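You operate a simulated robot arm through the tools that you are given. There is no shell and no other tool. Be economical: measure what you need, move in short steps, check, and stop when the job is done.

The job below is to be done with a simulated two-armed robot. You get a single attempt, and the scene is never put back.

JOB
Take the yellow headed core pin from the pin rack and leave it in the slab mould on the far end of the wooden bench. Then put three of the cartridges from the top of the wash bench on the far end of the bench by the door. Then put the flange die top half on the white booklet. Do these in the order given. Set down upright: cartridge.

Only the result counts: the job must be done as asked and must still hold three seconds after the hand-in. Knocking over, shifting, dropping, spilling or breaking anything else fails it.

ROBOT AND FRAMES
Two 7-joint arms with two-finger grippers on one trunk, on a base that drives. Base frame: it is fixed to the floor where the robot stands at the start and does not move with it; the origin is under the middle of the robot, x ahead of it, y to its left, z up; the surface under the hand at the start is at about z = 850. Readings come in mm, rad, newtons and seconds.
The left shoulder is at the start at [60, 123, 945], the right one opposite. With the tool pointing down near the work surface each hand reaches from about 360 to 800 mm from the robot's upright axis, wherever it stands, measured 20 degrees to its own side. Places, roughly: booklet [-2000, -2750, 750]; cartridge [-2750, 1000, 1000]; far end of the bench by the door [-3700, 900, 800]; flange die top half [-2500, -2750, 750]. Payload 1.47 kg a hand.
Tool frame (each hand has its own): the origin (TCP) lies between the finger pads and is the grasp point; the fingertips stand 16 mm ahead of it; z points along the fingers, y is the line along which they close. Largest opening 87 mm; the body of the gripper starts 55 mm behind the TCP.
Orientation is told as [roll, pitch, yaw] about the base's x, y, z axes, in that order, counted from this pose: with the fingers straight down and closing along the base's y, the tool's x points along the base's -x, its y along +y and its z along -z.

CONTROLS
- The arms move only by the tool play_rows. It takes "left_rows", "right_rows" or both (then of equal length, played together; a hand with none holds still); each is a list of rows, each a list of 6 numbers: the shift along the base's x, y, z in mm, then the turn, a rotation vector about the base's x, y, z in rad. In form: [[tx, ty, tz, rx, ry, rz], ...]. A call has 1 to 20 rows; each row shifts and turns the commanded pose from where the row before left it. "left_claw" and "right_claw" are, for a hand that has rows, the opening, from 0 (shut) to 1 (fully open), set as the call begins (left out, the last holds). Rows are played at 5 a second. More than 50 mm and 0.15 rad between two rows, or a gripper value outside its range, and nothing of the call is played. Where a pose cannot be reached the arm comes as near as it can. A force on the tool above 40 N (or 10 N above the force at the start of the call, whichever is more), or a blocked arm, ends the call early, and 0.2 s more pass. The fingers move at their own pace (about 153 mm/s each) and stop on an object; they squeeze with about 28 N. The grip force told is the motor's: it shows also when the fingers shut on nothing. Time passes only in rows, and 0.2 s behind the last, so rows that do not move let the fingers close. The reply holds the time, the measured pose of the TCP, the force on the tool along the base axes, the opening and the grip force, in the units named above and with some noise, with the torque about the TCP (base axes, N m) and any sound that the robot's microphone picked up.
- Cameras (640 x 400 px; columns grow to the right, rows downward): "scene" is now at [57.9, 62.7, 1498.4]; the picture's right is [0.80, -0.61, 0.00], its down [-0.46, -0.60, -0.66] and it looks along [0.40, 0.52, -0.76] (base axes); focal length 214 px, centre (320, 200). "left" rides on the left gripper at [73, -12, -90] in its tool frame; the picture's right is [0.16, 0.99, 0.00], its down [-0.72, 0.12, -0.68] and it looks along [-0.67, 0.11, 0.73] (tool axes); focal length 247 px, centre (320, 200). "right" rides on the right gripper at [73, 12, -90] in its tool frame; the picture's right is [-0.16, 0.99, 0.00], its down [-0.72, -0.12, -0.68] and it looks along [-0.67, -0.11, 0.73] (tool axes); focal length 247 px, centre (320, 200). There is no depth. A picture from a camera that has moved, and an enlarged one, comes with that camera's place and axes in the base frame and with its lens.
- get_image(camera): a new picture of that camera. The clock stands still meanwhile.
- raise_lower(by): slides the trunk up (or, below 0, down) by that many mm; the arms and the scene camera ride with it, the base frame stays. It gives what a move gives, with no picture.
- steer(legs): drives the robot by 1 to 6 legs, each [ahead, left, turn to the left] in mm, mm and rad, along the robot's own axes; the way and the turn of a leg run together, so that a leg with both is an arc; at most 1500 mm and 3.142 rad a leg. The arms and the cameras ride along, it lands a little off, and it stops where it bumps. It gives what a move gives.
- head_to(pan, tilt): turns the head with the scene camera to pan (to the left, within 2.094 rad either way) and tilt (down, from -0.506 to 1.204), counted from straight ahead of the robot. It gives what a move gives.
- enlarge(camera, box): a new picture of the part [left, top, right, bottom] of that camera's present view, enlarged. The clock stands still meanwhile.
- hand_in(): hands the job in; it is judged then, once.

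Go step by step. Nothing tells you exact positions but the pictures and the camera data: compare them with the known pose of the tool, close in by small moves and look again before you grip or let go. The budget is 165 turns and 130 pictures, counting those below and the enlarged ones. Unless the task says otherwise, let go and move clear before handing in.

The tools are called after ">>>" as a command line: name --argument value ..., lists and objects as JSON in quotes. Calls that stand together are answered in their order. play_rows: Moves the arms, as the interface text tells. Its arguments: {"type":"object","properties":{"left_rows":{"type":"array"},"left_claw":{"type":"number"},"right_rows":{"type":"array"},"right_claw":{"type":"number"}},"required":[]} The other tools are called the same way: raise_lower (by) slides the trunk up or down; steer (legs) drives the base; head_to (pan, tilt) turns the head that bears the scene camera; get_image (camera) takes a picture; enlarge (camera, box) takes an enlarged picture of a part of a camera's view; hand_in () hands the job in.

At the start:

```text
clock: 0.0
left_position: [436.2, 371.6, 1143.4]
left_orientation: [-0.001, 0.001, 0.0]
left_ft_force: [-0.3, 0.5, 0.2]
left_wrist_torque: [0.0, -0.02, -0.01]
left_width: 87.2
left_grip_force: 0.1
right_position: [462.7, -34.5, 1160.5]
right_orientation: [0.001, -0.001, 0.0]
right_ft_force: [0.0, -0.3, -0.2]
right_wrist_torque: [0.02, -0.01, 0.0]
right_width: 86.9
right_grip_force: 0.1
trunk travel left (down, up): [-100.0, 130.0]
robot x, y, heading: [-1.3, -1.3, -0.001]
head pan, tilt: [0.92, 0.857]
```

scene: 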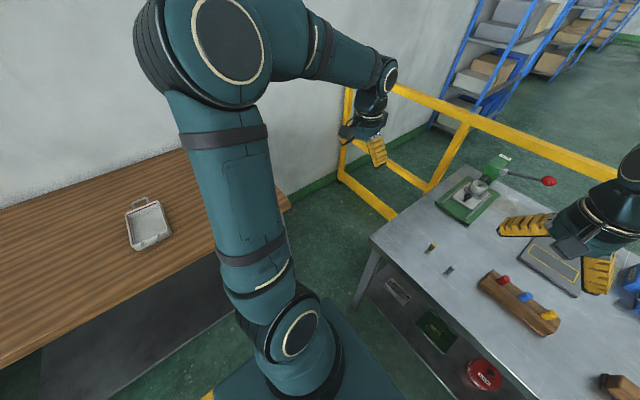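
right: 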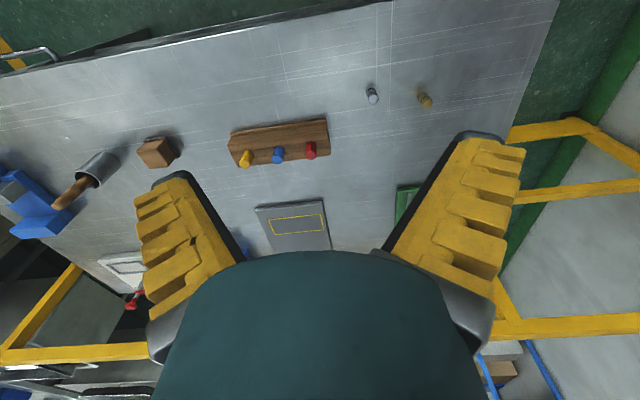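
left: 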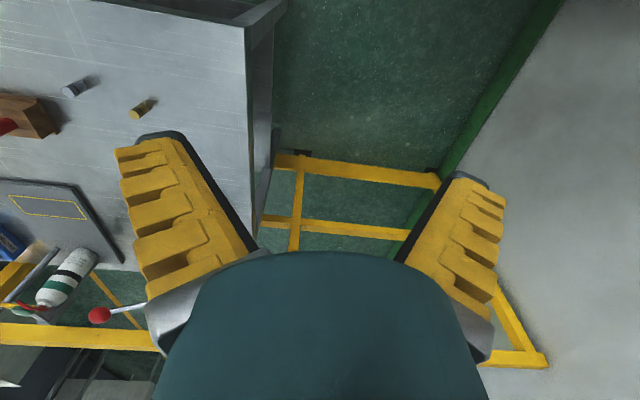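

I see the pin rack on the metal bench: yellow head near (605,-187,890), blue and red to its left. Next I look closer at the rack and the wooden bench at left.

>>> enlarge --camera "right" --box '[200, 80, 360, 180]'

>>> head_to --pan 1.7 --tilt 0.5

>>> get_image --camera "scene"

```text
4.00 times, centred on (280, 130) of right
camera zoom: at [390.3, -22.5, 1247.4], right [0.16, 0.99, 0.0], down [0.72, -0.12, 0.68], along [0.67, -0.11, -0.73], focal length 988 px, centre (480, 480)
```

zoom: 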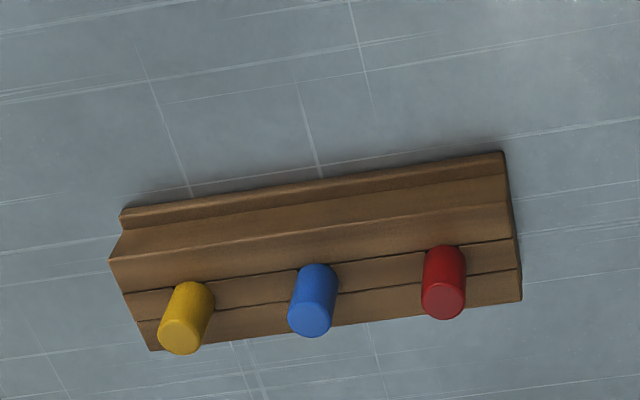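

```text
clock: 1.1
left_position: [436.3, 370.7, 1144.1]
left_orientation: [0.0, 0.0, 0.001]
left_ft_force: [-0.1, 0.2, 0.4]
left_wrist_torque: [-0.01, -0.02, -0.02]
left_width: 87.2
left_grip_force: 0.1
right_position: [463.0, -35.1, 1159.8]
right_orientation: [0.001, 0.001, 0.0]
right_ft_force: [0.7, 0.2, 0.6]
right_wrist_torque: [0.0, -0.04, 0.01]
right_width: 87.2
right_grip_force: 0.0
trunk travel left (down, up): [-100.0, 130.0]
robot x, y, heading: [1.0, 4.6, -0.003]
head pan, tilt: [1.7, 0.499]
```

```text
125 pictures are left
camera scene: at [-1.0, 91.0, 1528.9], right [0.99, 0.13, 0.0], down [0.06, -0.48, -0.88], along [-0.11, 0.87, -0.48], focal length 214 px, centre (320, 200)
```

scene: 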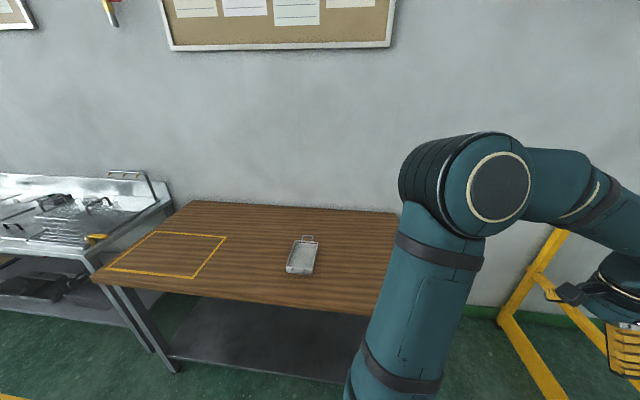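

The wooden bench carries a tray-like thing and a taped rectangle at its far end. I zoom in, and survey the rest of the room.

>>> enlarge --camera "scene" --box '[240, 210, 360, 285]'

>>> head_to --pan 2.09 --tilt 0.3

>>> get_image --camera "scene"

>>> head_to --pan -2.09 --tilt 0.3

>>> get_image --camera "scene"

>>> head_to --pan -0.3 --tilt 0.9

>>> get_image --camera "scene"

```text
5.33 times, centred on (300, 248) of scene
camera zoom: at [-1.0, 91.0, 1528.9], right [0.99, 0.13, 0.0], down [0.06, -0.48, -0.88], along [-0.11, 0.87, -0.48], focal length 1144 px, centre (427, -53)
```

zoom: 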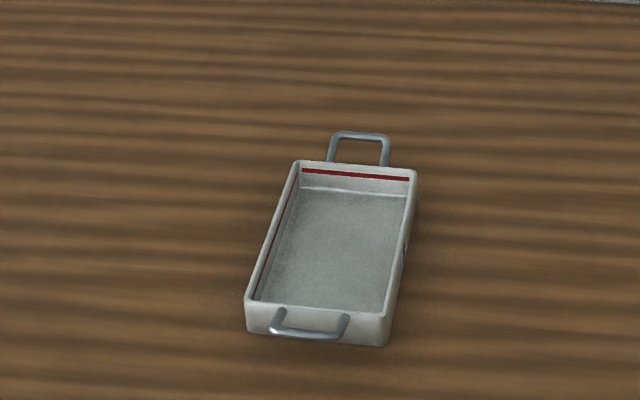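

```text
clock: 2.0
left_position: [436.1, 370.9, 1143.5]
left_orientation: [0.001, -0.001, 0.0]
left_ft_force: [0.2, -0.3, -0.3]
left_wrist_torque: [-0.01, 0.0, 0.0]
left_width: 86.9
left_grip_force: 0.0
right_position: [464.2, -35.3, 1159.6]
right_orientation: [0.0, 0.001, -0.001]
right_ft_force: [0.4, -0.3, -0.3]
right_wrist_torque: [0.01, 0.03, 0.01]
right_width: 86.7
right_grip_force: 0.1
trunk travel left (down, up): [-100.0, 130.0]
robot x, y, heading: [1.6, -2.3, -0.005]
head pan, tilt: [2.089, 0.3]
```

```text
123 pictures are left
camera scene: at [-35.5, 81.9, 1547.3], right [0.87, 0.49, 0.0], down [0.15, -0.26, -0.96], along [-0.47, 0.83, -0.3], focal length 214 px, centre (320, 200)
```

scene: 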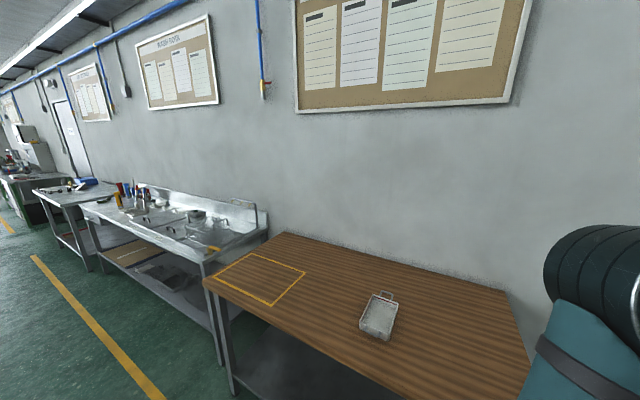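

```text
clock: 5.4
left_position: [435.7, 371.8, 1144.1]
left_orientation: [-0.001, 0.0, -0.001]
left_ft_force: [0.6, 0.6, -0.3]
left_wrist_torque: [-0.02, 0.0, 0.01]
left_width: 87.0
left_grip_force: 0.0
right_position: [464.6, -35.1, 1159.8]
right_orientation: [-0.001, 0.0, -0.001]
right_ft_force: [-1.1, -0.1, -0.4]
right_wrist_torque: [-0.02, 0.04, -0.02]
right_width: 87.1
right_grip_force: 0.0
trunk travel left (down, up): [-100.0, 130.0]
robot x, y, heading: [0.3, -1.8, 0.003]
head pan, tilt: [-2.089, 0.3]
```

```text
122 pictures are left
camera scene: at [-35.5, -80.3, 1547.3], right [-0.87, 0.5, 0.0], down [0.15, 0.26, -0.96], along [-0.47, -0.83, -0.3], focal length 214 px, centre (320, 200)
```

scene: 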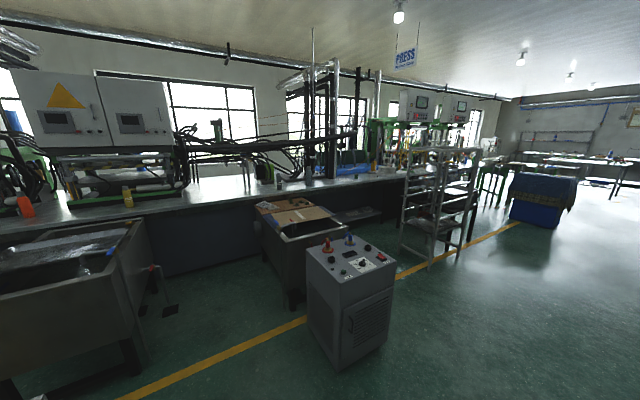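

```text
clock: 7.2
left_position: [435.9, 372.4, 1143.3]
left_orientation: [0.0, 0.0, -0.001]
left_ft_force: [0.1, 0.6, 0.2]
left_wrist_torque: [0.02, 0.02, 0.02]
left_width: 87.0
left_grip_force: 0.1
right_position: [463.9, -35.9, 1159.7]
right_orientation: [-0.002, 0.001, 0.0]
right_ft_force: [1.0, 0.0, 0.0]
right_wrist_torque: [0.02, 0.0, 0.0]
right_width: 87.0
right_grip_force: 0.0
trunk travel left (down, up): [-100.0, 130.0]
robot x, y, heading: [-2.8, -0.4, -0.0]
head pan, tilt: [-0.3, 0.901]
```

```text
121 pictures are left
camera scene: at [82.8, -21.6, 1495.0], right [-0.3, -0.96, 0.0], down [-0.75, 0.23, -0.62], along [0.59, -0.18, -0.78], focal length 214 px, centre (320, 200)
```

scene: 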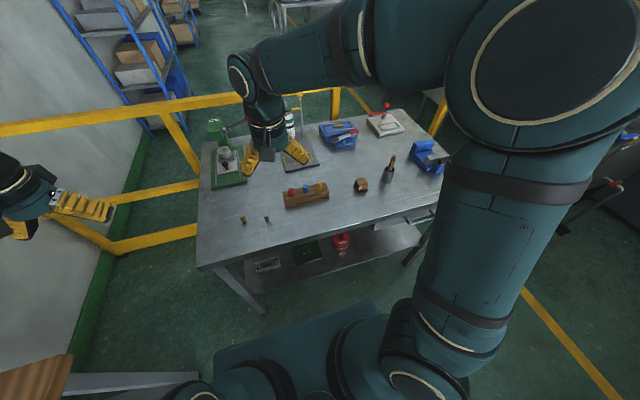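

The yellow pin's head is around (600,-183, ~900), rack parallel to y. I move the right hand over it with a partly open claw and look again.

>>> play_rows --right_rows '[[23, -25, -28, 0, 0, 0], [23, -25, -28, 0, 0, 0], [23, -25, -28, 0, 0, 0], [23, -25, -28, 0, 0, 0], [23, -25, -29, 0, 0, 0], [21, -22, -29, 0, 0, 0]]' --right_claw 0.5

>>> get_image --camera "right"

>>> head_to --pan -0.1 --tilt 0.9

>>> get_image --camera "scene"

```text
clock: 8.6
left_position: [435.1, 373.3, 1144.3]
left_orientation: [0.0, 0.001, -0.001]
left_ft_force: [-0.6, -0.5, 0.0]
left_wrist_torque: [0.01, 0.01, -0.01]
left_width: 87.2
left_grip_force: 0.0
right_position: [600.9, -185.0, 989.5]
right_orientation: [-0.002, -0.001, -0.001]
right_ft_force: [-0.2, -0.1, 0.0]
right_wrist_torque: [0.01, 0.03, 0.0]
right_width: 49.2
right_grip_force: 4.5
trunk travel left (down, up): [-100.0, 130.0]
robot x, y, heading: [1.0, -0.6, 0.001]
head pan, tilt: [-0.3, 0.901]
```

```text
120 pictures are left
camera right: at [528.2, -171.9, 1077.5], right [0.16, 0.99, 0.0], down [0.72, -0.12, 0.68], along [0.67, -0.11, -0.73], focal length 247 px, centre (320, 200)
```

right: 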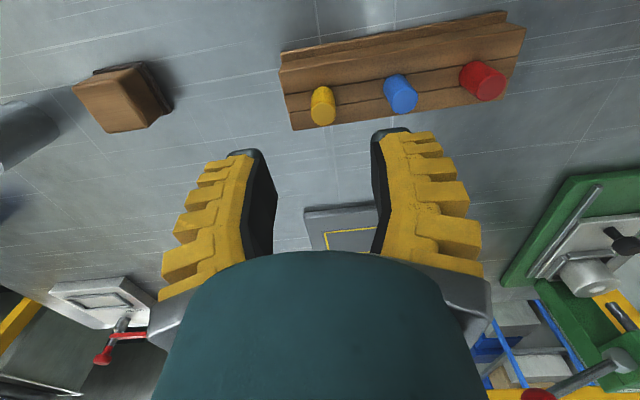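

```text
clock: 9.3
left_position: [435.6, 371.5, 1144.5]
left_orientation: [0.0, 0.001, 0.002]
left_ft_force: [0.3, 0.2, 0.8]
left_wrist_torque: [-0.03, 0.03, 0.01]
left_width: 87.0
left_grip_force: 0.1
right_position: [599.8, -184.2, 990.8]
right_orientation: [0.001, 0.001, 0.001]
right_ft_force: [1.1, 0.6, 0.8]
right_wrist_torque: [0.03, 0.0, -0.01]
right_width: 49.0
right_grip_force: 4.0
trunk travel left (down, up): [-100.0, 130.0]
robot x, y, heading: [2.7, 1.4, 0.003]
head pan, tilt: [-0.099, 0.901]
```

```text
119 pictures are left
camera scene: at [85.9, -6.8, 1495.0], right [-0.1, -0.99, 0.0], down [-0.78, 0.08, -0.62], along [0.62, -0.06, -0.78], focal length 214 px, centre (320, 200)
```

scene: 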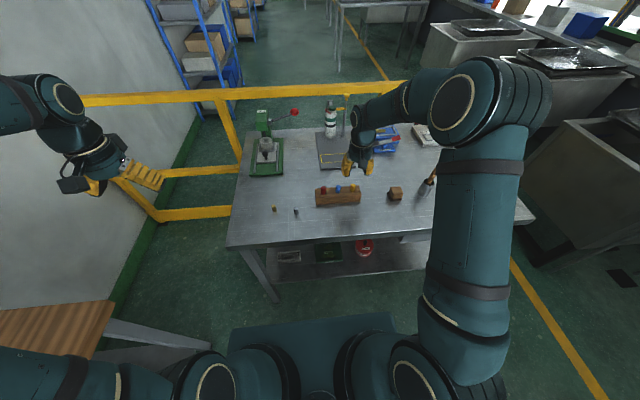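

Head top triangulates to about (599,-181,917). I lower around it, stopping just above the rack face, and look.

>>> play_rows --right_rows '[[-1, 3, -25, 0, 0, 0], [0, 0, -25, 0, 0, 0], [0, 0, -20, 0, 0, 0], [0, 0, 0, 0, 0, 0]]'

>>> get_image --camera "right"

```text
clock: 10.3
left_position: [435.0, 371.7, 1144.3]
left_orientation: [0.001, 0.0, 0.002]
left_ft_force: [0.3, -0.2, -0.4]
left_wrist_torque: [-0.01, -0.02, 0.05]
left_width: 87.0
left_grip_force: 0.0
right_position: [599.2, -179.8, 921.4]
right_orientation: [0.0, -0.001, 0.001]
right_ft_force: [-0.8, -0.1, 4.0]
right_wrist_torque: [0.15, -0.03, 0.01]
right_width: 49.0
right_grip_force: 4.3
trunk travel left (down, up): [-100.0, 130.0]
robot x, y, heading: [0.7, 0.6, -0.002]
head pan, tilt: [-0.099, 0.901]
```

```text
118 pictures are left
camera right: at [525.6, -166.9, 1008.8], right [0.16, 0.99, 0.0], down [0.72, -0.12, 0.68], along [0.67, -0.11, -0.73], focal length 247 px, centre (320, 200)
```

right: 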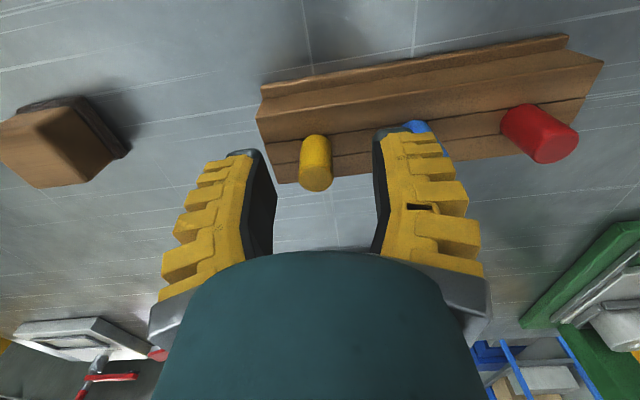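

A finger touched something lightly, likely the blue head. I back up, narrow the claw, and take closer looks.

>>> play_rows --right_rows '[[0, -1, 20, 0, 0, 0], [0, 0, 10, 0, 0, 0], [0, 0, 0, 0, 0, 0]]' --right_claw 0.3

>>> enlarge --camera "scene" --box '[300, 140, 396, 200]'

>>> enlarge --camera "right" --box '[240, 60, 400, 160]'

```text
clock: 11.1
left_position: [435.2, 372.2, 1144.5]
left_orientation: [-0.001, 0.001, 0.0]
left_ft_force: [-0.1, -0.2, 0.3]
left_wrist_torque: [-0.03, -0.01, -0.02]
left_width: 87.1
left_grip_force: 0.0
right_position: [598.5, -180.5, 950.1]
right_orientation: [0.0, 0.0, 0.0]
right_ft_force: [0.7, 0.7, 0.7]
right_wrist_torque: [-0.01, -0.01, 0.01]
right_width: 32.1
right_grip_force: 4.0
trunk travel left (down, up): [-100.0, 130.0]
robot x, y, heading: [0.7, 0.7, -0.003]
head pan, tilt: [-0.099, 0.901]
```

```text
6.67 times, centred on (348, 170) of scene
camera zoom: at [85.8, -6.7, 1495.0], right [-0.1, -1.0, 0.0], down [-0.78, 0.08, -0.62], along [0.62, -0.06, -0.78], focal length 1430 px, centre (133, 400)
```

zoom: 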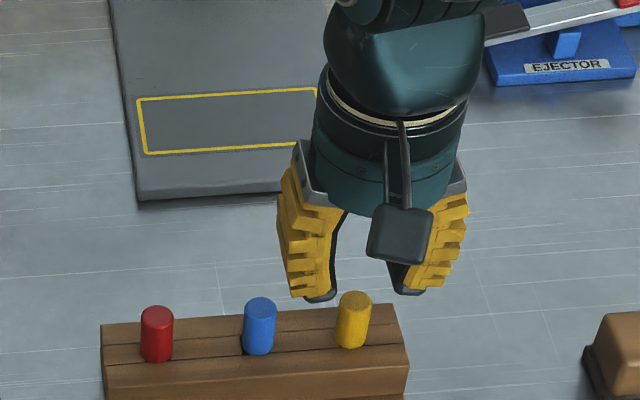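

```text
4.00 times, centred on (320, 110) of right
camera zoom: at [525.8, -168.0, 1038.2], right [0.16, 0.99, 0.0], down [0.72, -0.12, 0.68], along [0.67, -0.11, -0.73], focal length 988 px, centre (320, 560)
```

zoom: 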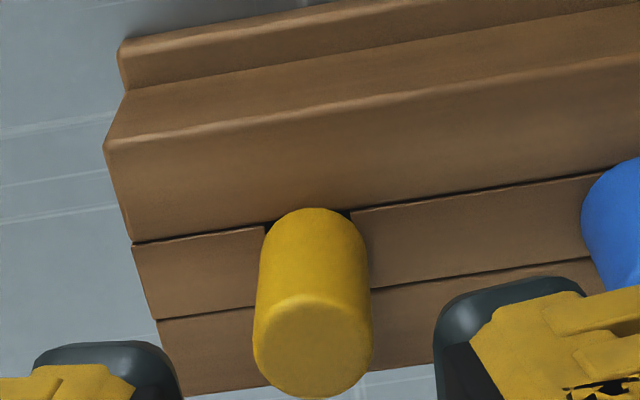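

Head spans about z 893–916 at (600,-181). I lower to TCP z≈914 with the narrower claw.

>>> play_rows --right_rows '[[1, -0.5, -20, 0, 0, 0], [0, 0, -10, 0, 0, 0], [0, 0, -6, 0, 0, 0], [0, 0, 0, 0, 0, 0]]'

>>> get_image --camera "right"

```text
clock: 12.1
left_position: [435.1, 372.0, 1144.0]
left_orientation: [-0.001, 0.0, 0.002]
left_ft_force: [0.5, -0.6, 0.2]
left_wrist_torque: [-0.03, 0.01, -0.02]
left_width: 86.6
left_grip_force: 0.0
right_position: [598.4, -180.0, 913.6]
right_orientation: [-0.001, -0.001, 0.001]
right_ft_force: [-0.3, 0.3, 0.4]
right_wrist_torque: [-0.02, -0.01, 0.0]
right_width: 32.5
right_grip_force: 4.6
trunk travel left (down, up): [-100.0, 130.0]
robot x, y, heading: [1.2, -0.5, -0.002]
head pan, tilt: [-0.099, 0.901]
```

```text
115 pictures are left
camera right: at [525.8, -167.4, 1001.3], right [0.16, 0.99, 0.0], down [0.72, -0.12, 0.68], along [0.67, -0.11, -0.73], focal length 247 px, centre (320, 200)
```

right: 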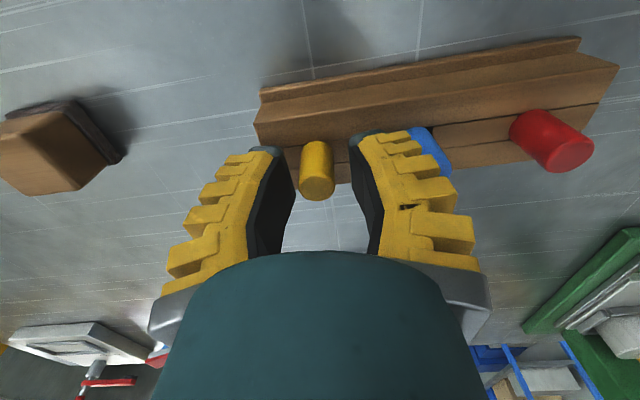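

The head sits between the fingers with no contact force. I close.

>>> play_rows --right_rows '[[0, 0, -3, 0, 0, 0], [0, 0, 0, 0, 0, 0], [0, 0, 0, 0, 0, 0]]' --right_claw 0

>>> play_rows --right_rows '[[0, 0, 10, 0, 0, 0], [0, 0, 20, 0, 0, 0], [0, 0, 30, 0, 0, 0], [0, 0, 40, 0, 0, 0], [0, 0, 40, 0, 0, 0]]'

>>> get_image --camera "right"

>>> get_image --camera "scene"

```text
clock: 12.9
left_position: [434.8, 371.8, 1144.0]
left_orientation: [0.001, -0.001, 0.0]
left_ft_force: [-0.1, -0.3, 0.0]
left_wrist_torque: [0.05, 0.02, 0.03]
left_width: 87.1
left_grip_force: 0.0
right_position: [599.2, -179.3, 912.8]
right_orientation: [0.001, -0.003, 0.0]
right_ft_force: [1.5, 0.1, 15.7]
right_wrist_torque: [0.1, 0.09, 0.0]
right_width: 10.0
right_grip_force: 28.3
trunk travel left (down, up): [-100.0, 130.0]
robot x, y, heading: [-0.8, -0.9, 0.001]
head pan, tilt: [-0.099, 0.901]
```

```text
clock: 14.1
left_position: [434.9, 371.9, 1143.4]
left_orientation: [0.001, 0.0, 0.001]
left_ft_force: [-0.3, -0.4, 0.6]
left_wrist_torque: [-0.01, 0.0, 0.02]
left_width: 87.0
left_grip_force: 0.1
right_position: [599.8, -180.7, 1052.2]
right_orientation: [0.001, 0.0, -0.001]
right_ft_force: [0.1, -0.1, -1.0]
right_wrist_torque: [-0.02, -0.03, -0.02]
right_width: 9.7
right_grip_force: 28.3
trunk travel left (down, up): [-100.0, 130.0]
robot x, y, heading: [-2.7, -0.5, -0.002]
head pan, tilt: [-0.099, 0.901]
```

```text
114 pictures are left
camera right: at [525.7, -167.8, 1140.0], right [0.16, 0.99, 0.0], down [0.72, -0.12, 0.68], along [0.67, -0.11, -0.73], focal length 247 px, centre (320, 200)
```

right: 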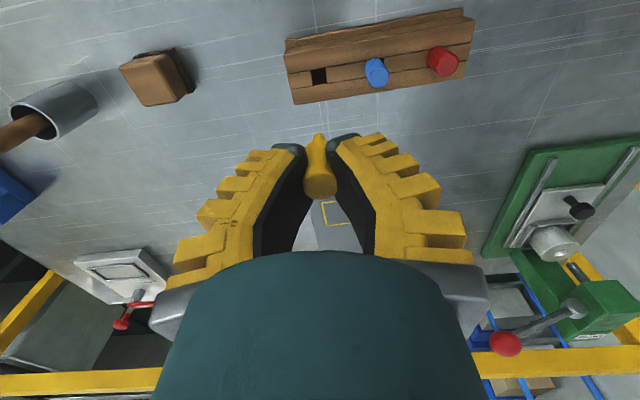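

```text
113 pictures are left
camera scene: at [85.3, -6.7, 1495.1], right [-0.1, -1.0, 0.0], down [-0.78, 0.08, -0.62], along [0.62, -0.06, -0.78], focal length 214 px, centre (320, 200)
```

scene: 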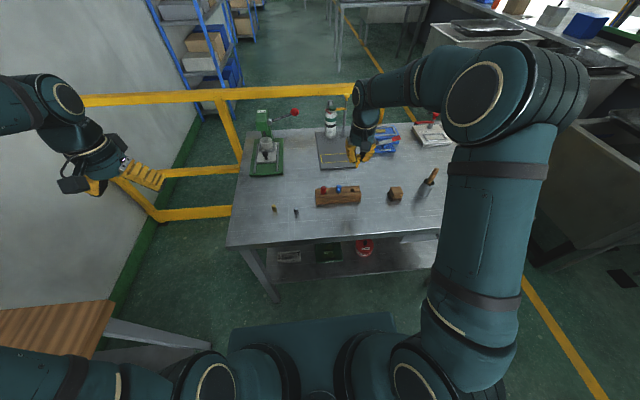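

The yellow pin is out and held by its neck. I pull the hand in, back off a little, turn to the wooden bench and take up a place in front of the mould.

>>> play_rows --right_rows '[[-30, 0, 30, 0, 0, 0], [-30, 0, 30, 0, 0, 0], [-35, 5, 25, 0, 0, 0], [-35, 5, 20, 0, 0, 0], [-30, 5, 0, 0, 0, 0]]'

>>> steer --legs '[[-150, 0, 0], [0, 0, 1.571], [120, 230, 0]]'

>>> head_to --pan 0.0 --tilt 0.8

>>> get_image --camera "scene"

```text
clock: 15.3
left_position: [434.6, 372.5, 1143.6]
left_orientation: [0.0, 0.0, 0.0]
left_ft_force: [0.1, -0.1, -0.6]
left_wrist_torque: [0.01, -0.01, -0.02]
left_width: 87.1
left_grip_force: 0.2
right_position: [437.8, -167.3, 1157.1]
right_orientation: [-0.001, 0.001, 0.0]
right_ft_force: [-0.2, 0.8, -0.2]
right_wrist_torque: [-0.02, -0.01, 0.01]
right_width: 9.7
right_grip_force: 27.6
trunk travel left (down, up): [-100.0, 130.0]
robot x, y, heading: [1.2, 1.5, -0.0]
head pan, tilt: [-0.099, 0.901]
```

```text
clock: 22.7
left_position: [-748.8, 559.4, 1143.0]
left_orientation: [0.0, 0.001, 1.569]
left_ft_force: [-0.1, -1.4, -0.3]
left_wrist_torque: [-0.02, -0.02, 0.0]
left_width: 87.2
left_grip_force: 0.1
right_position: [-210.7, 561.9, 1157.6]
right_orientation: [-0.001, 0.002, 1.569]
right_ft_force: [-0.7, -0.6, -0.4]
right_wrist_torque: [0.0, -0.02, 0.02]
right_width: 7.3
right_grip_force: 27.9
trunk travel left (down, up): [-100.0, 130.0]
robot x, y, heading: [-382.6, 121.3, 1.567]
head pan, tilt: [-0.099, 0.901]
```

```text
clock: 23.4
left_position: [-747.9, 559.1, 1145.0]
left_orientation: [-0.001, 0.001, 1.569]
left_ft_force: [-0.3, 0.5, 0.0]
left_wrist_torque: [-0.02, -0.02, 0.01]
left_width: 87.2
left_grip_force: 0.1
right_position: [-210.7, 561.4, 1156.5]
right_orientation: [0.0, 0.0, 1.569]
right_ft_force: [0.4, 0.8, -0.8]
right_wrist_torque: [-0.01, 0.01, 0.03]
right_width: 7.1
right_grip_force: 28.0
trunk travel left (down, up): [-100.0, 130.0]
robot x, y, heading: [-379.6, 123.4, 1.568]
head pan, tilt: [0.0, 0.799]
```

```text
112 pictures are left
camera scene: at [-376.6, 213.8, 1502.9], right [1.0, 0.0, 0.0], down [0.0, -0.72, -0.7], along [0.0, 0.7, -0.72], focal length 214 px, centre (320, 200)
```

scene: 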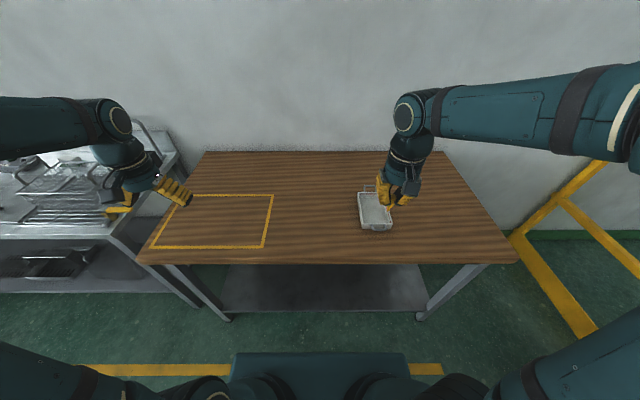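

The bench is clear now: taped zone at its far (left) end, mould right of the middle. The grip width changed, so I check the pin.

>>> get_image --camera "right"

>>> enlarge --camera "scene" --box '[340, 150, 436, 240]'

```text
111 pictures are left
camera right: at [-222.0, 489.2, 1244.5], right [-0.99, 0.16, 0.0], down [0.12, 0.72, 0.68], along [0.11, 0.67, -0.73], focal length 247 px, centre (320, 200)
```

right: 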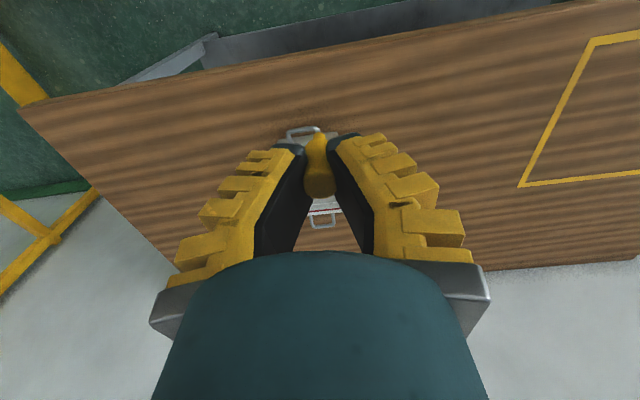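

```text
4.44 times, centred on (388, 195) of scene
camera zoom: at [-376.6, 213.8, 1502.9], right [1.0, 0.0, 0.0], down [0.0, -0.72, -0.7], along [0.0, 0.7, -0.72], focal length 953 px, centre (18, 222)
```

zoom: 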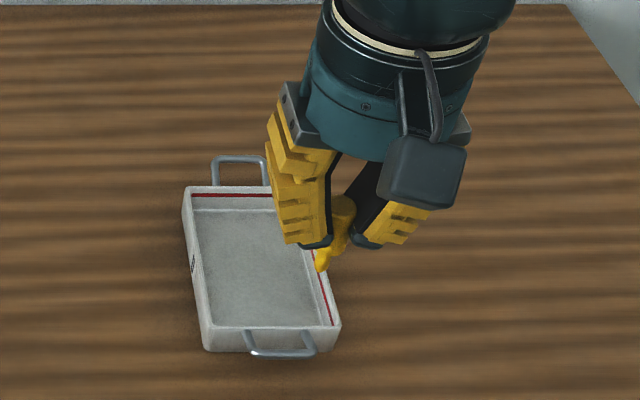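

Bench top works out near z=850, mould centre about (-160,775), roughly 118 wide by 180 long. I move the pin above it and lower part way.

>>> play_rows --right_rows '[[8, 35, -10, 0, 0, 0], [8, 35, -10, 0, 0, 0], [8, 35, -30, 0, 0, 0], [9, 35, -33, 0, 0, 0], [9, 35, -33, 0, 0, 0], [9, 34, -33, 0, 0, 0], [0, 0, -30, 0, 0, 0]]'

>>> get_image --camera "right"

>>> enlarge --camera "scene" --box '[320, 150, 448, 250]'

```text
clock: 25.0
left_position: [-748.2, 558.8, 1143.9]
left_orientation: [-0.001, 0.0, 1.571]
left_ft_force: [0.4, -0.2, 0.2]
left_wrist_torque: [-0.02, -0.01, 0.03]
left_width: 87.1
left_grip_force: 0.0
right_position: [-158.8, 770.6, 978.6]
right_orientation: [0.0, -0.001, 1.569]
right_ft_force: [0.4, 0.4, -0.7]
right_wrist_torque: [0.02, 0.01, 0.02]
right_width: 7.1
right_grip_force: 28.3
trunk travel left (down, up): [-100.0, 130.0]
robot x, y, heading: [-378.3, 122.0, 1.574]
head pan, tilt: [0.0, 0.799]
```

```text
109 pictures are left
camera right: at [-171.1, 698.7, 1066.8], right [-0.99, 0.16, 0.0], down [0.12, 0.72, 0.68], along [0.11, 0.67, -0.73], focal length 247 px, centre (320, 200)
```

right: 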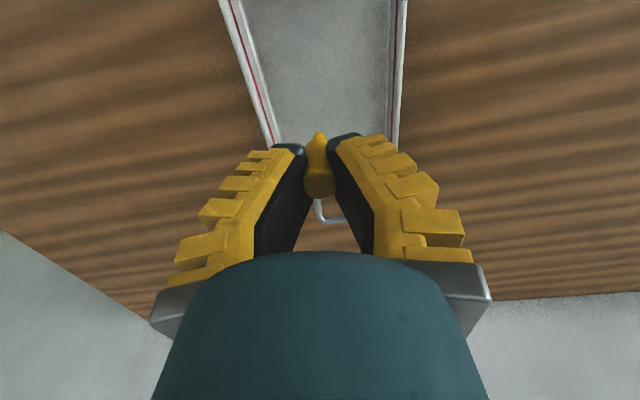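

```text
4.00 times, centred on (384, 200) of scene
camera zoom: at [-376.8, 213.8, 1503.0], right [1.0, 0.0, 0.0], down [0.0, -0.72, -0.7], along [0.0, 0.7, -0.72], focal length 858 px, centre (64, 200)
```

zoom: 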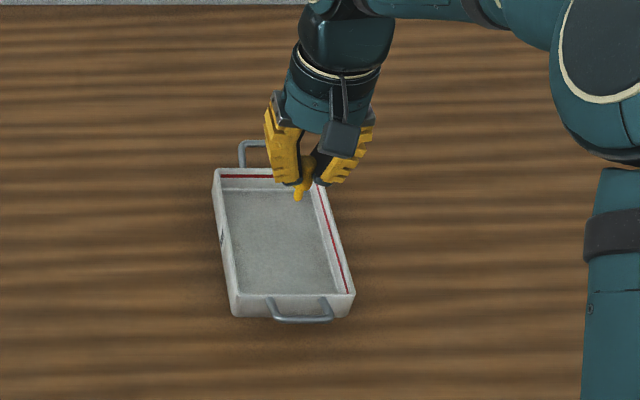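

Mould centre reads (-169,769); I shift slightly and lower the pin into the cavity in small steps.

>>> play_rows --right_rows '[[-8, -2, -30, 0, 0, 0], [0, 0, -25, 0, 0, 0], [0, 0, -15, 0, 0, 0], [0, 0, 0, 0, 0, 0]]'

>>> get_image --camera "right"

>>> enlarge --camera "scene" --box '[340, 160, 420, 220]'

```text
clock: 26.0
left_position: [-747.8, 559.3, 1143.5]
left_orientation: [-0.001, 0.0, 1.569]
left_ft_force: [-0.4, 0.8, 1.1]
left_wrist_torque: [-0.03, 0.0, 0.01]
left_width: 87.3
left_grip_force: 0.2
right_position: [-166.0, 766.2, 909.3]
right_orientation: [-0.001, 0.0, 1.567]
right_ft_force: [-0.3, -0.6, -0.8]
right_wrist_torque: [-0.01, 0.01, -0.02]
right_width: 6.9
right_grip_force: 27.8
trunk travel left (down, up): [-100.0, 130.0]
robot x, y, heading: [-376.4, 123.4, 1.57]
head pan, tilt: [0.0, 0.799]
```

```text
107 pictures are left
camera right: at [-178.0, 695.1, 996.2], right [-0.99, 0.16, 0.0], down [0.12, 0.72, 0.68], along [0.11, 0.67, -0.73], focal length 247 px, centre (320, 200)
```

right: 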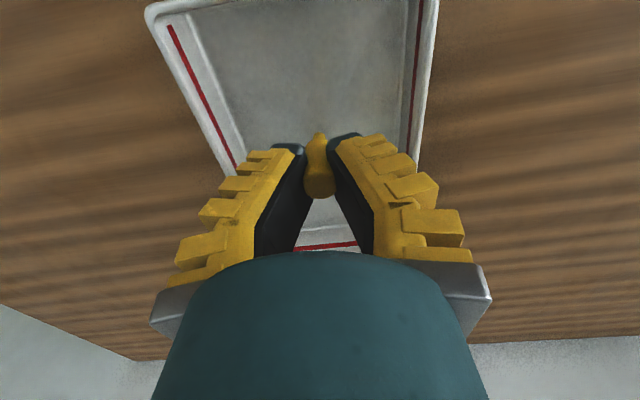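

```text
6.67 times, centred on (380, 190) of scene
camera zoom: at [-376.8, 213.7, 1503.0], right [1.0, 0.0, 0.0], down [0.0, -0.72, -0.7], along [0.0, 0.7, -0.72], focal length 1430 px, centre (-80, 267)
```

zoom: 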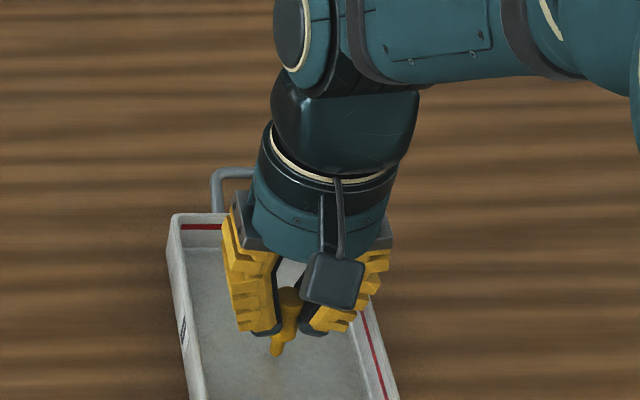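

Pin tip is just above the floor of the mould. I lower gently and let go.

>>> play_rows --right_rows '[[0, 0, -8, 0, 0, 0], [0, 0, -6, 0, 0, 0], [0, 0, -4, 0, 0, 0], [0, 0, 0, 0, 0, 0]]'

>>> enlarge --camera "scene" --box '[340, 160, 420, 220]'

```text
clock: 27.0
left_position: [-749.8, 557.4, 1143.6]
left_orientation: [-0.001, -0.002, 1.569]
left_ft_force: [-0.6, -0.5, 0.0]
left_wrist_torque: [0.04, 0.01, 0.04]
left_width: 86.8
left_grip_force: 0.0
right_position: [-167.4, 767.2, 890.9]
right_orientation: [0.001, -0.005, 1.57]
right_ft_force: [0.1, 3.6, 24.3]
right_wrist_torque: [0.11, -0.04, 0.0]
right_width: 12.9
right_grip_force: 27.6
trunk travel left (down, up): [-100.0, 130.0]
robot x, y, heading: [-379.1, 120.3, 1.571]
head pan, tilt: [0.0, 0.799]
```

```text
6.67 times, centred on (380, 190) of scene
camera zoom: at [-377.5, 212.0, 1503.1], right [1.0, 0.0, 0.0], down [0.0, -0.72, -0.7], along [0.0, 0.7, -0.72], focal length 1430 px, centre (-80, 267)
```

zoom: 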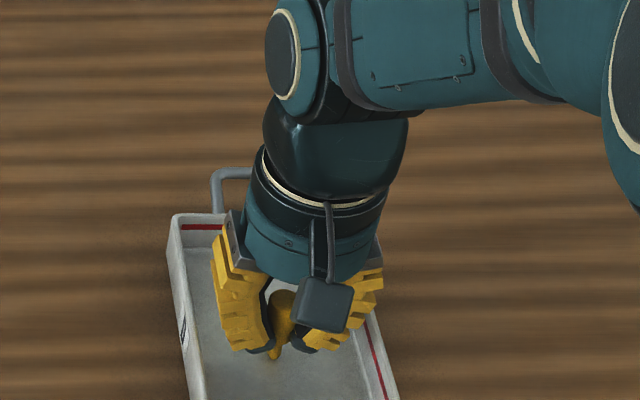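

The pin touches the floor of the mould. I open and lift clear.

>>> play_rows --right_rows '[[0, 0, 2, 0, 0, 0], [0, 0, 0, 0, 0, 0], [0, 0, 0, 0, 0, 0], [0, 0, 20, 0, 0, 0], [0, 0, 40, 0, 0, 0], [0, -30, 40, 0, 0, 0], [0, -50, 0, 0, 0, 0], [0, -50, 0, 0, 0, 0]]' --right_claw 0.4

>>> get_image --camera "right"

>>> enlarge --camera "scene" --box '[320, 150, 448, 250]'

```text
clock: 28.8
left_position: [-748.1, 557.4, 1143.3]
left_orientation: [0.001, -0.001, 1.569]
left_ft_force: [0.7, -0.1, -0.5]
left_wrist_torque: [0.02, 0.02, -0.01]
left_width: 87.1
left_grip_force: 0.1
right_position: [-166.1, 636.7, 991.9]
right_orientation: [0.0, -0.003, 1.569]
right_ft_force: [-0.2, -0.6, 0.8]
right_wrist_torque: [0.02, -0.01, -0.03]
right_width: 40.5
right_grip_force: 4.8
trunk travel left (down, up): [-100.0, 130.0]
robot x, y, heading: [-378.3, 120.5, 1.567]
head pan, tilt: [0.0, 0.799]
```

```text
104 pictures are left
camera right: at [-178.3, 564.3, 1079.4], right [-0.99, 0.16, 0.0], down [0.12, 0.72, 0.68], along [0.11, 0.67, -0.73], focal length 247 px, centre (320, 200)
```

right: 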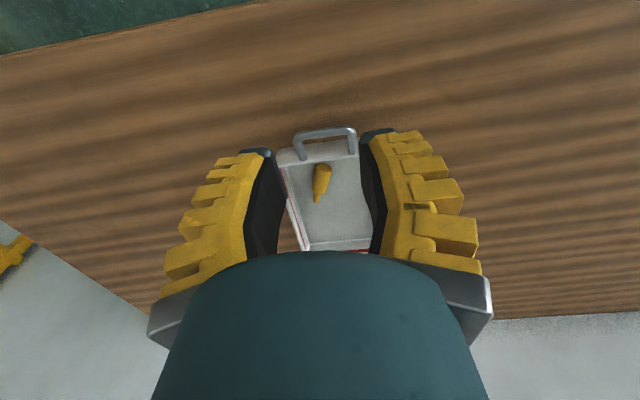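

```text
4.00 times, centred on (384, 200) of scene
camera zoom: at [-376.8, 212.3, 1503.1], right [1.0, 0.0, 0.0], down [0.0, -0.72, -0.7], along [0.0, 0.7, -0.72], focal length 858 px, centre (64, 200)
```

zoom: 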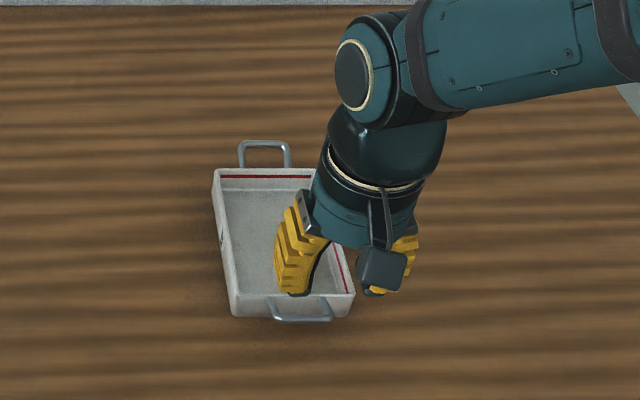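

The pin lies in the mould. Before deciding on the mould itself, I look down the room at the benches toward the door.

>>> head_to --pan 1.4 --tilt 0.3

>>> get_image --camera "scene"

>>> enlarge --camera "scene" --box '[260, 100, 420, 200]'

```text
clock: 30.3
left_position: [-747.8, 557.3, 1143.2]
left_orientation: [0.001, 0.0, 1.569]
left_ft_force: [-0.2, -0.3, 0.1]
left_wrist_torque: [-0.03, 0.04, -0.01]
left_width: 87.2
left_grip_force: 0.0
right_position: [-165.7, 638.7, 991.5]
right_orientation: [0.001, -0.001, 1.569]
right_ft_force: [0.1, -0.4, 0.3]
right_wrist_torque: [0.02, -0.01, 0.0]
right_width: 40.6
right_grip_force: 4.4
trunk travel left (down, up): [-100.0, 130.0]
robot x, y, heading: [-376.9, 125.0, 1.569]
head pan, tilt: [1.4, 0.3]
```

```text
102 pictures are left
camera scene: at [-468.9, 149.3, 1547.3], right [0.17, 0.98, 0.0], down [0.29, -0.05, -0.96], along [-0.94, 0.17, -0.3], focal length 214 px, centre (320, 200)
```

scene: 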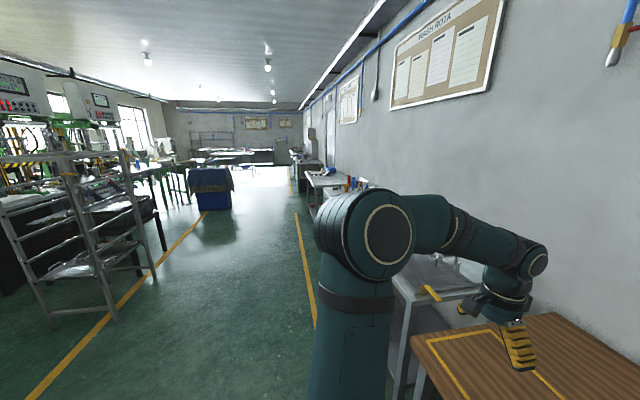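

```text
4.00 times, centred on (340, 150) of scene
camera zoom: at [-468.9, 149.3, 1547.3], right [0.17, 0.98, 0.0], down [0.29, -0.05, -0.96], along [-0.94, 0.17, -0.3], focal length 858 px, centre (240, 400)
```

zoom: 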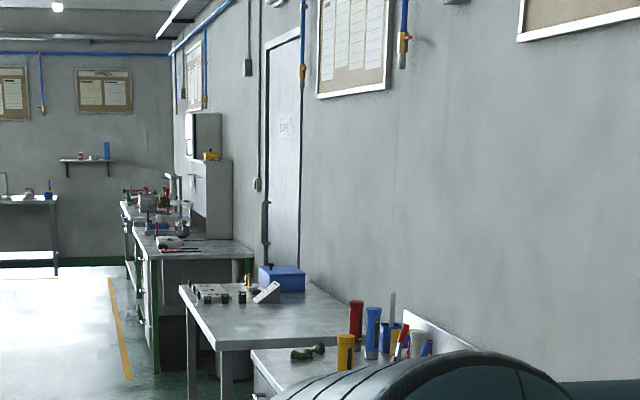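

The pin is in the mould, but the mould stands near the bench middle, not at its marked far end, so "in the slab mould on the far end" needs the mould over there. I'll grip its left long wall with the right hand and slide it into the taped zone; first a look from above that wall.

>>> play_rows --right_rows '[[-13, 33, 0, 0, 0, 0], [-13, 33, -5, 0, 0, 0], [-14, 33, -13, 0, 0, 0], [-14, 33, -14, 0, 0, 0], [0, 0, 0, 0, 0, 0]]'

>>> get_image --camera "right"

>>> head_to --pan -0.2 --tilt 0.9

>>> enlarge --camera "scene" --box '[260, 100, 388, 180]'

```text
clock: 31.5
left_position: [-748.3, 558.6, 1144.6]
left_orientation: [0.001, 0.001, 1.569]
left_ft_force: [-0.4, -0.4, -0.9]
left_wrist_torque: [0.0, 0.01, 0.03]
left_width: 87.1
left_grip_force: 0.1
right_position: [-222.3, 768.3, 960.3]
right_orientation: [0.0, 0.001, 1.57]
right_ft_force: [1.2, -1.4, 0.0]
right_wrist_torque: [0.03, 0.0, -0.04]
right_width: 40.8
right_grip_force: 4.3
trunk travel left (down, up): [-100.0, 130.0]
robot x, y, heading: [-379.9, 123.2, 1.575]
head pan, tilt: [1.4, 0.3]
```

```text
100 pictures are left
camera right: at [-234.4, 697.5, 1048.3], right [-0.99, 0.16, 0.0], down [0.12, 0.72, 0.68], along [0.11, 0.67, -0.73], focal length 247 px, centre (320, 200)
```

right: 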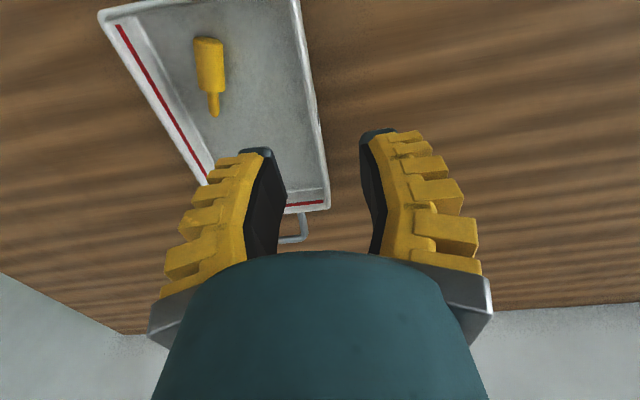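

```text
clock: 33.2
left_position: [-747.4, 559.0, 1144.3]
left_orientation: [-0.001, -0.001, 1.569]
left_ft_force: [-0.4, -0.2, 0.3]
left_wrist_torque: [0.0, 0.02, 0.01]
left_width: 87.0
left_grip_force: 0.1
right_position: [-223.1, 769.8, 961.0]
right_orientation: [-0.001, 0.0, 1.567]
right_ft_force: [0.4, -0.1, 0.2]
right_wrist_torque: [0.01, 0.02, 0.02]
right_width: 40.9
right_grip_force: 3.8
trunk travel left (down, up): [-100.0, 130.0]
robot x, y, heading: [-377.1, 121.7, 1.569]
head pan, tilt: [-0.201, 0.901]
```

```text
5.00 times, centred on (324, 140) of scene
camera zoom: at [-361.8, 207.1, 1495.0], right [0.98, -0.2, 0.0], down [-0.16, -0.77, -0.62], along [0.12, 0.61, -0.78], focal length 1072 px, centre (300, 500)
```

zoom: 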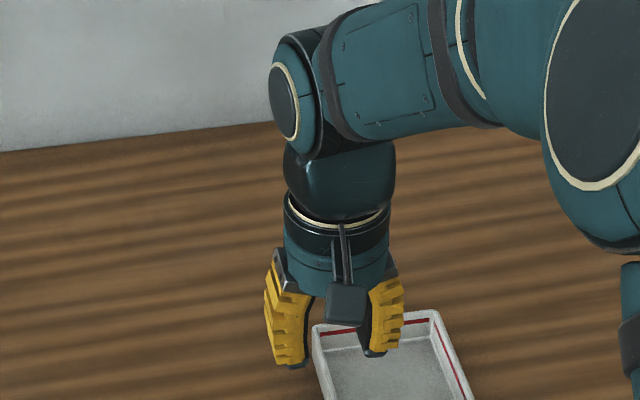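

The left wall rim is at x≈-217. I shift over it, lower to straddle it and check.

>>> play_rows --right_rows '[[5, 5, -25, 0, 0, 0], [0, 0, -25, 0, 0, 0], [0, 0, -20, 0, 0, 0], [0, 0, -8, 0, 0, 0], [0, 0, 0, 0, 0, 0]]'

>>> get_image --camera "right"

```text
clock: 34.4
left_position: [-748.6, 558.0, 1143.0]
left_orientation: [0.0, 0.0, 1.57]
left_ft_force: [-0.3, 0.3, -0.2]
left_wrist_torque: [-0.01, 0.04, 0.01]
left_width: 86.8
left_grip_force: 0.1
right_position: [-216.0, 774.8, 883.4]
right_orientation: [0.001, 0.0, 1.57]
right_ft_force: [-0.5, -0.7, -0.3]
right_wrist_torque: [0.01, 0.01, 0.03]
right_width: 40.5
right_grip_force: 4.8
trunk travel left (down, up): [-100.0, 130.0]
robot x, y, heading: [-377.3, 119.4, 1.567]
head pan, tilt: [-0.201, 0.901]
```

```text
98 pictures are left
camera right: at [-227.7, 702.9, 970.5], right [-0.99, 0.16, 0.0], down [0.12, 0.72, 0.68], along [0.11, 0.67, -0.73], focal length 247 px, centre (320, 200)
```

right: 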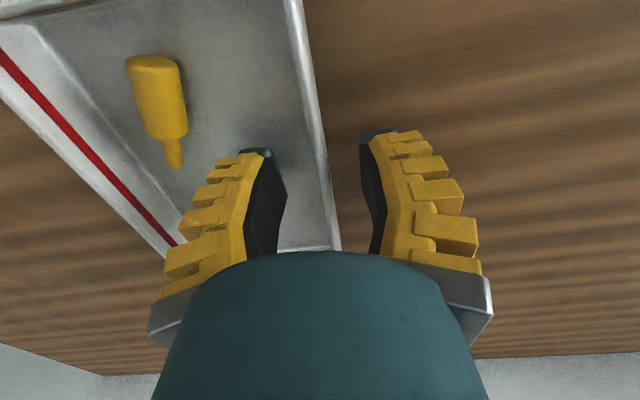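

The wall is centred between the fingers with the rim at TCP height. I close on it and test with a small slide.

>>> play_rows --right_rows '[[0, 0, 0, 0, 0, 0], [0, 0, 0, 0, 0, 0], [0, 0, 0, 0, 0, 0]]' --right_claw 0

>>> play_rows --right_rows '[[0, 0, 3, 0, 0, 0], [-10, 0, 0, 0, 0, 0], [-20, 0, 0, 0, 0, 0], [-20, -4, 0, 0, 0, 0]]'

>>> get_image --camera "right"

```text
clock: 35.2
left_position: [-749.3, 558.2, 1145.0]
left_orientation: [0.0, 0.0, 1.568]
left_ft_force: [-0.3, 0.3, 0.0]
left_wrist_torque: [-0.03, 0.01, 0.0]
left_width: 87.0
left_grip_force: 0.0
right_position: [-215.6, 774.6, 883.2]
right_orientation: [0.0, -0.001, 1.571]
right_ft_force: [-0.6, -0.7, 5.2]
right_wrist_torque: [-0.3, -0.03, -0.03]
right_width: 5.9
right_grip_force: 27.7
trunk travel left (down, up): [-100.0, 130.0]
robot x, y, heading: [-376.2, 122.1, 1.571]
head pan, tilt: [-0.201, 0.901]
```

```text
clock: 36.2
left_position: [-747.9, 558.8, 1144.0]
left_orientation: [0.002, -0.001, 1.569]
left_ft_force: [-0.6, -0.3, 0.8]
left_wrist_torque: [-0.01, -0.01, 0.03]
left_width: 86.8
left_grip_force: 0.2
right_position: [-266.0, 770.4, 884.8]
right_orientation: [0.0, 0.0, 1.569]
right_ft_force: [-1.3, -1.4, 0.1]
right_wrist_torque: [0.12, -0.02, -0.01]
right_width: 6.0
right_grip_force: 27.8
trunk travel left (down, up): [-100.0, 130.0]
robot x, y, heading: [-380.3, 124.8, 1.575]
head pan, tilt: [-0.201, 0.901]
```

```text
97 pictures are left
camera right: at [-278.5, 699.0, 972.5], right [-0.99, 0.16, 0.0], down [0.12, 0.72, 0.68], along [0.11, 0.67, -0.73], focal length 247 px, centre (320, 200)
```

right: 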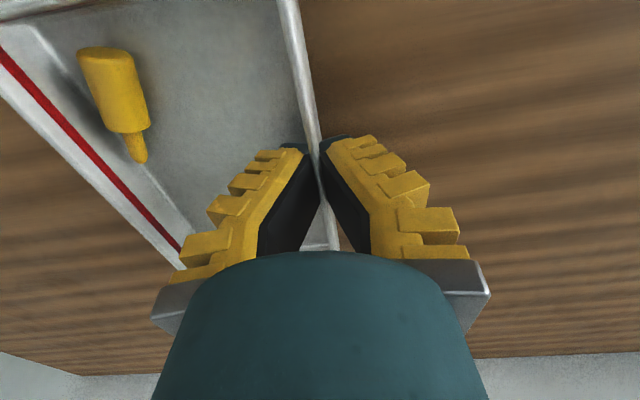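

The mould follows nicely. I drive sideways 540 mm to bring it into the taped zone.

>>> steer --legs '[[0, 270, 0], [0, 270, 0]]'

>>> head_to --pan -0.2 --tilt 0.8

>>> get_image --camera "scene"

>>> get_image --camera "right"

```text
clock: 41.7
left_position: [-1288.3, 564.1, 1144.9]
left_orientation: [0.0, 0.0, 1.561]
left_ft_force: [0.0, -0.4, 0.8]
left_wrist_torque: [-0.01, 0.0, 0.01]
left_width: 87.1
left_grip_force: 0.1
right_position: [-803.6, 772.2, 883.7]
right_orientation: [-0.001, 0.001, 1.562]
right_ft_force: [0.2, 0.1, 0.8]
right_wrist_torque: [0.05, 0.0, 0.02]
right_width: 6.1
right_grip_force: 27.7
trunk travel left (down, up): [-100.0, 130.0]
robot x, y, heading: [-918.9, 127.8, 1.568]
head pan, tilt: [-0.201, 0.901]
```

```text
clock: 42.4
left_position: [-1286.0, 563.8, 1143.9]
left_orientation: [0.0, 0.002, 1.562]
left_ft_force: [0.2, -0.1, -0.6]
left_wrist_torque: [0.01, 0.01, 0.02]
left_width: 87.0
left_grip_force: 0.0
right_position: [-802.4, 772.1, 885.1]
right_orientation: [0.001, 0.0, 1.563]
right_ft_force: [-0.9, -0.7, -0.5]
right_wrist_torque: [0.04, -0.01, 0.01]
right_width: 5.9
right_grip_force: 27.8
trunk travel left (down, up): [-100.0, 130.0]
robot x, y, heading: [-921.1, 120.8, 1.563]
head pan, tilt: [-0.201, 0.799]
```

```text
96 pictures are left
camera scene: at [-901.8, 214.4, 1502.9], right [0.98, -0.21, 0.0], down [-0.15, -0.7, -0.7], along [0.15, 0.68, -0.72], focal length 214 px, centre (320, 200)
```

scene: 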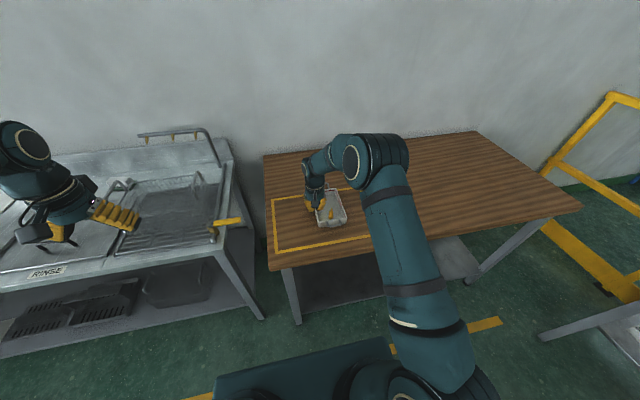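

```text
95 pictures are left
camera right: at [-815.5, 700.6, 972.4], right [-0.99, 0.17, 0.0], down [0.12, 0.72, 0.68], along [0.11, 0.67, -0.73], focal length 247 px, centre (320, 200)
```

right: 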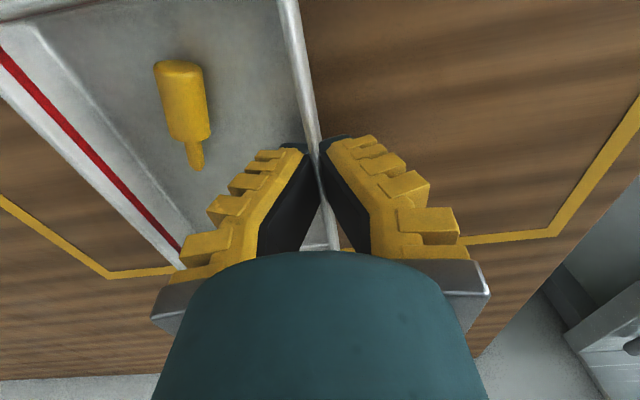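

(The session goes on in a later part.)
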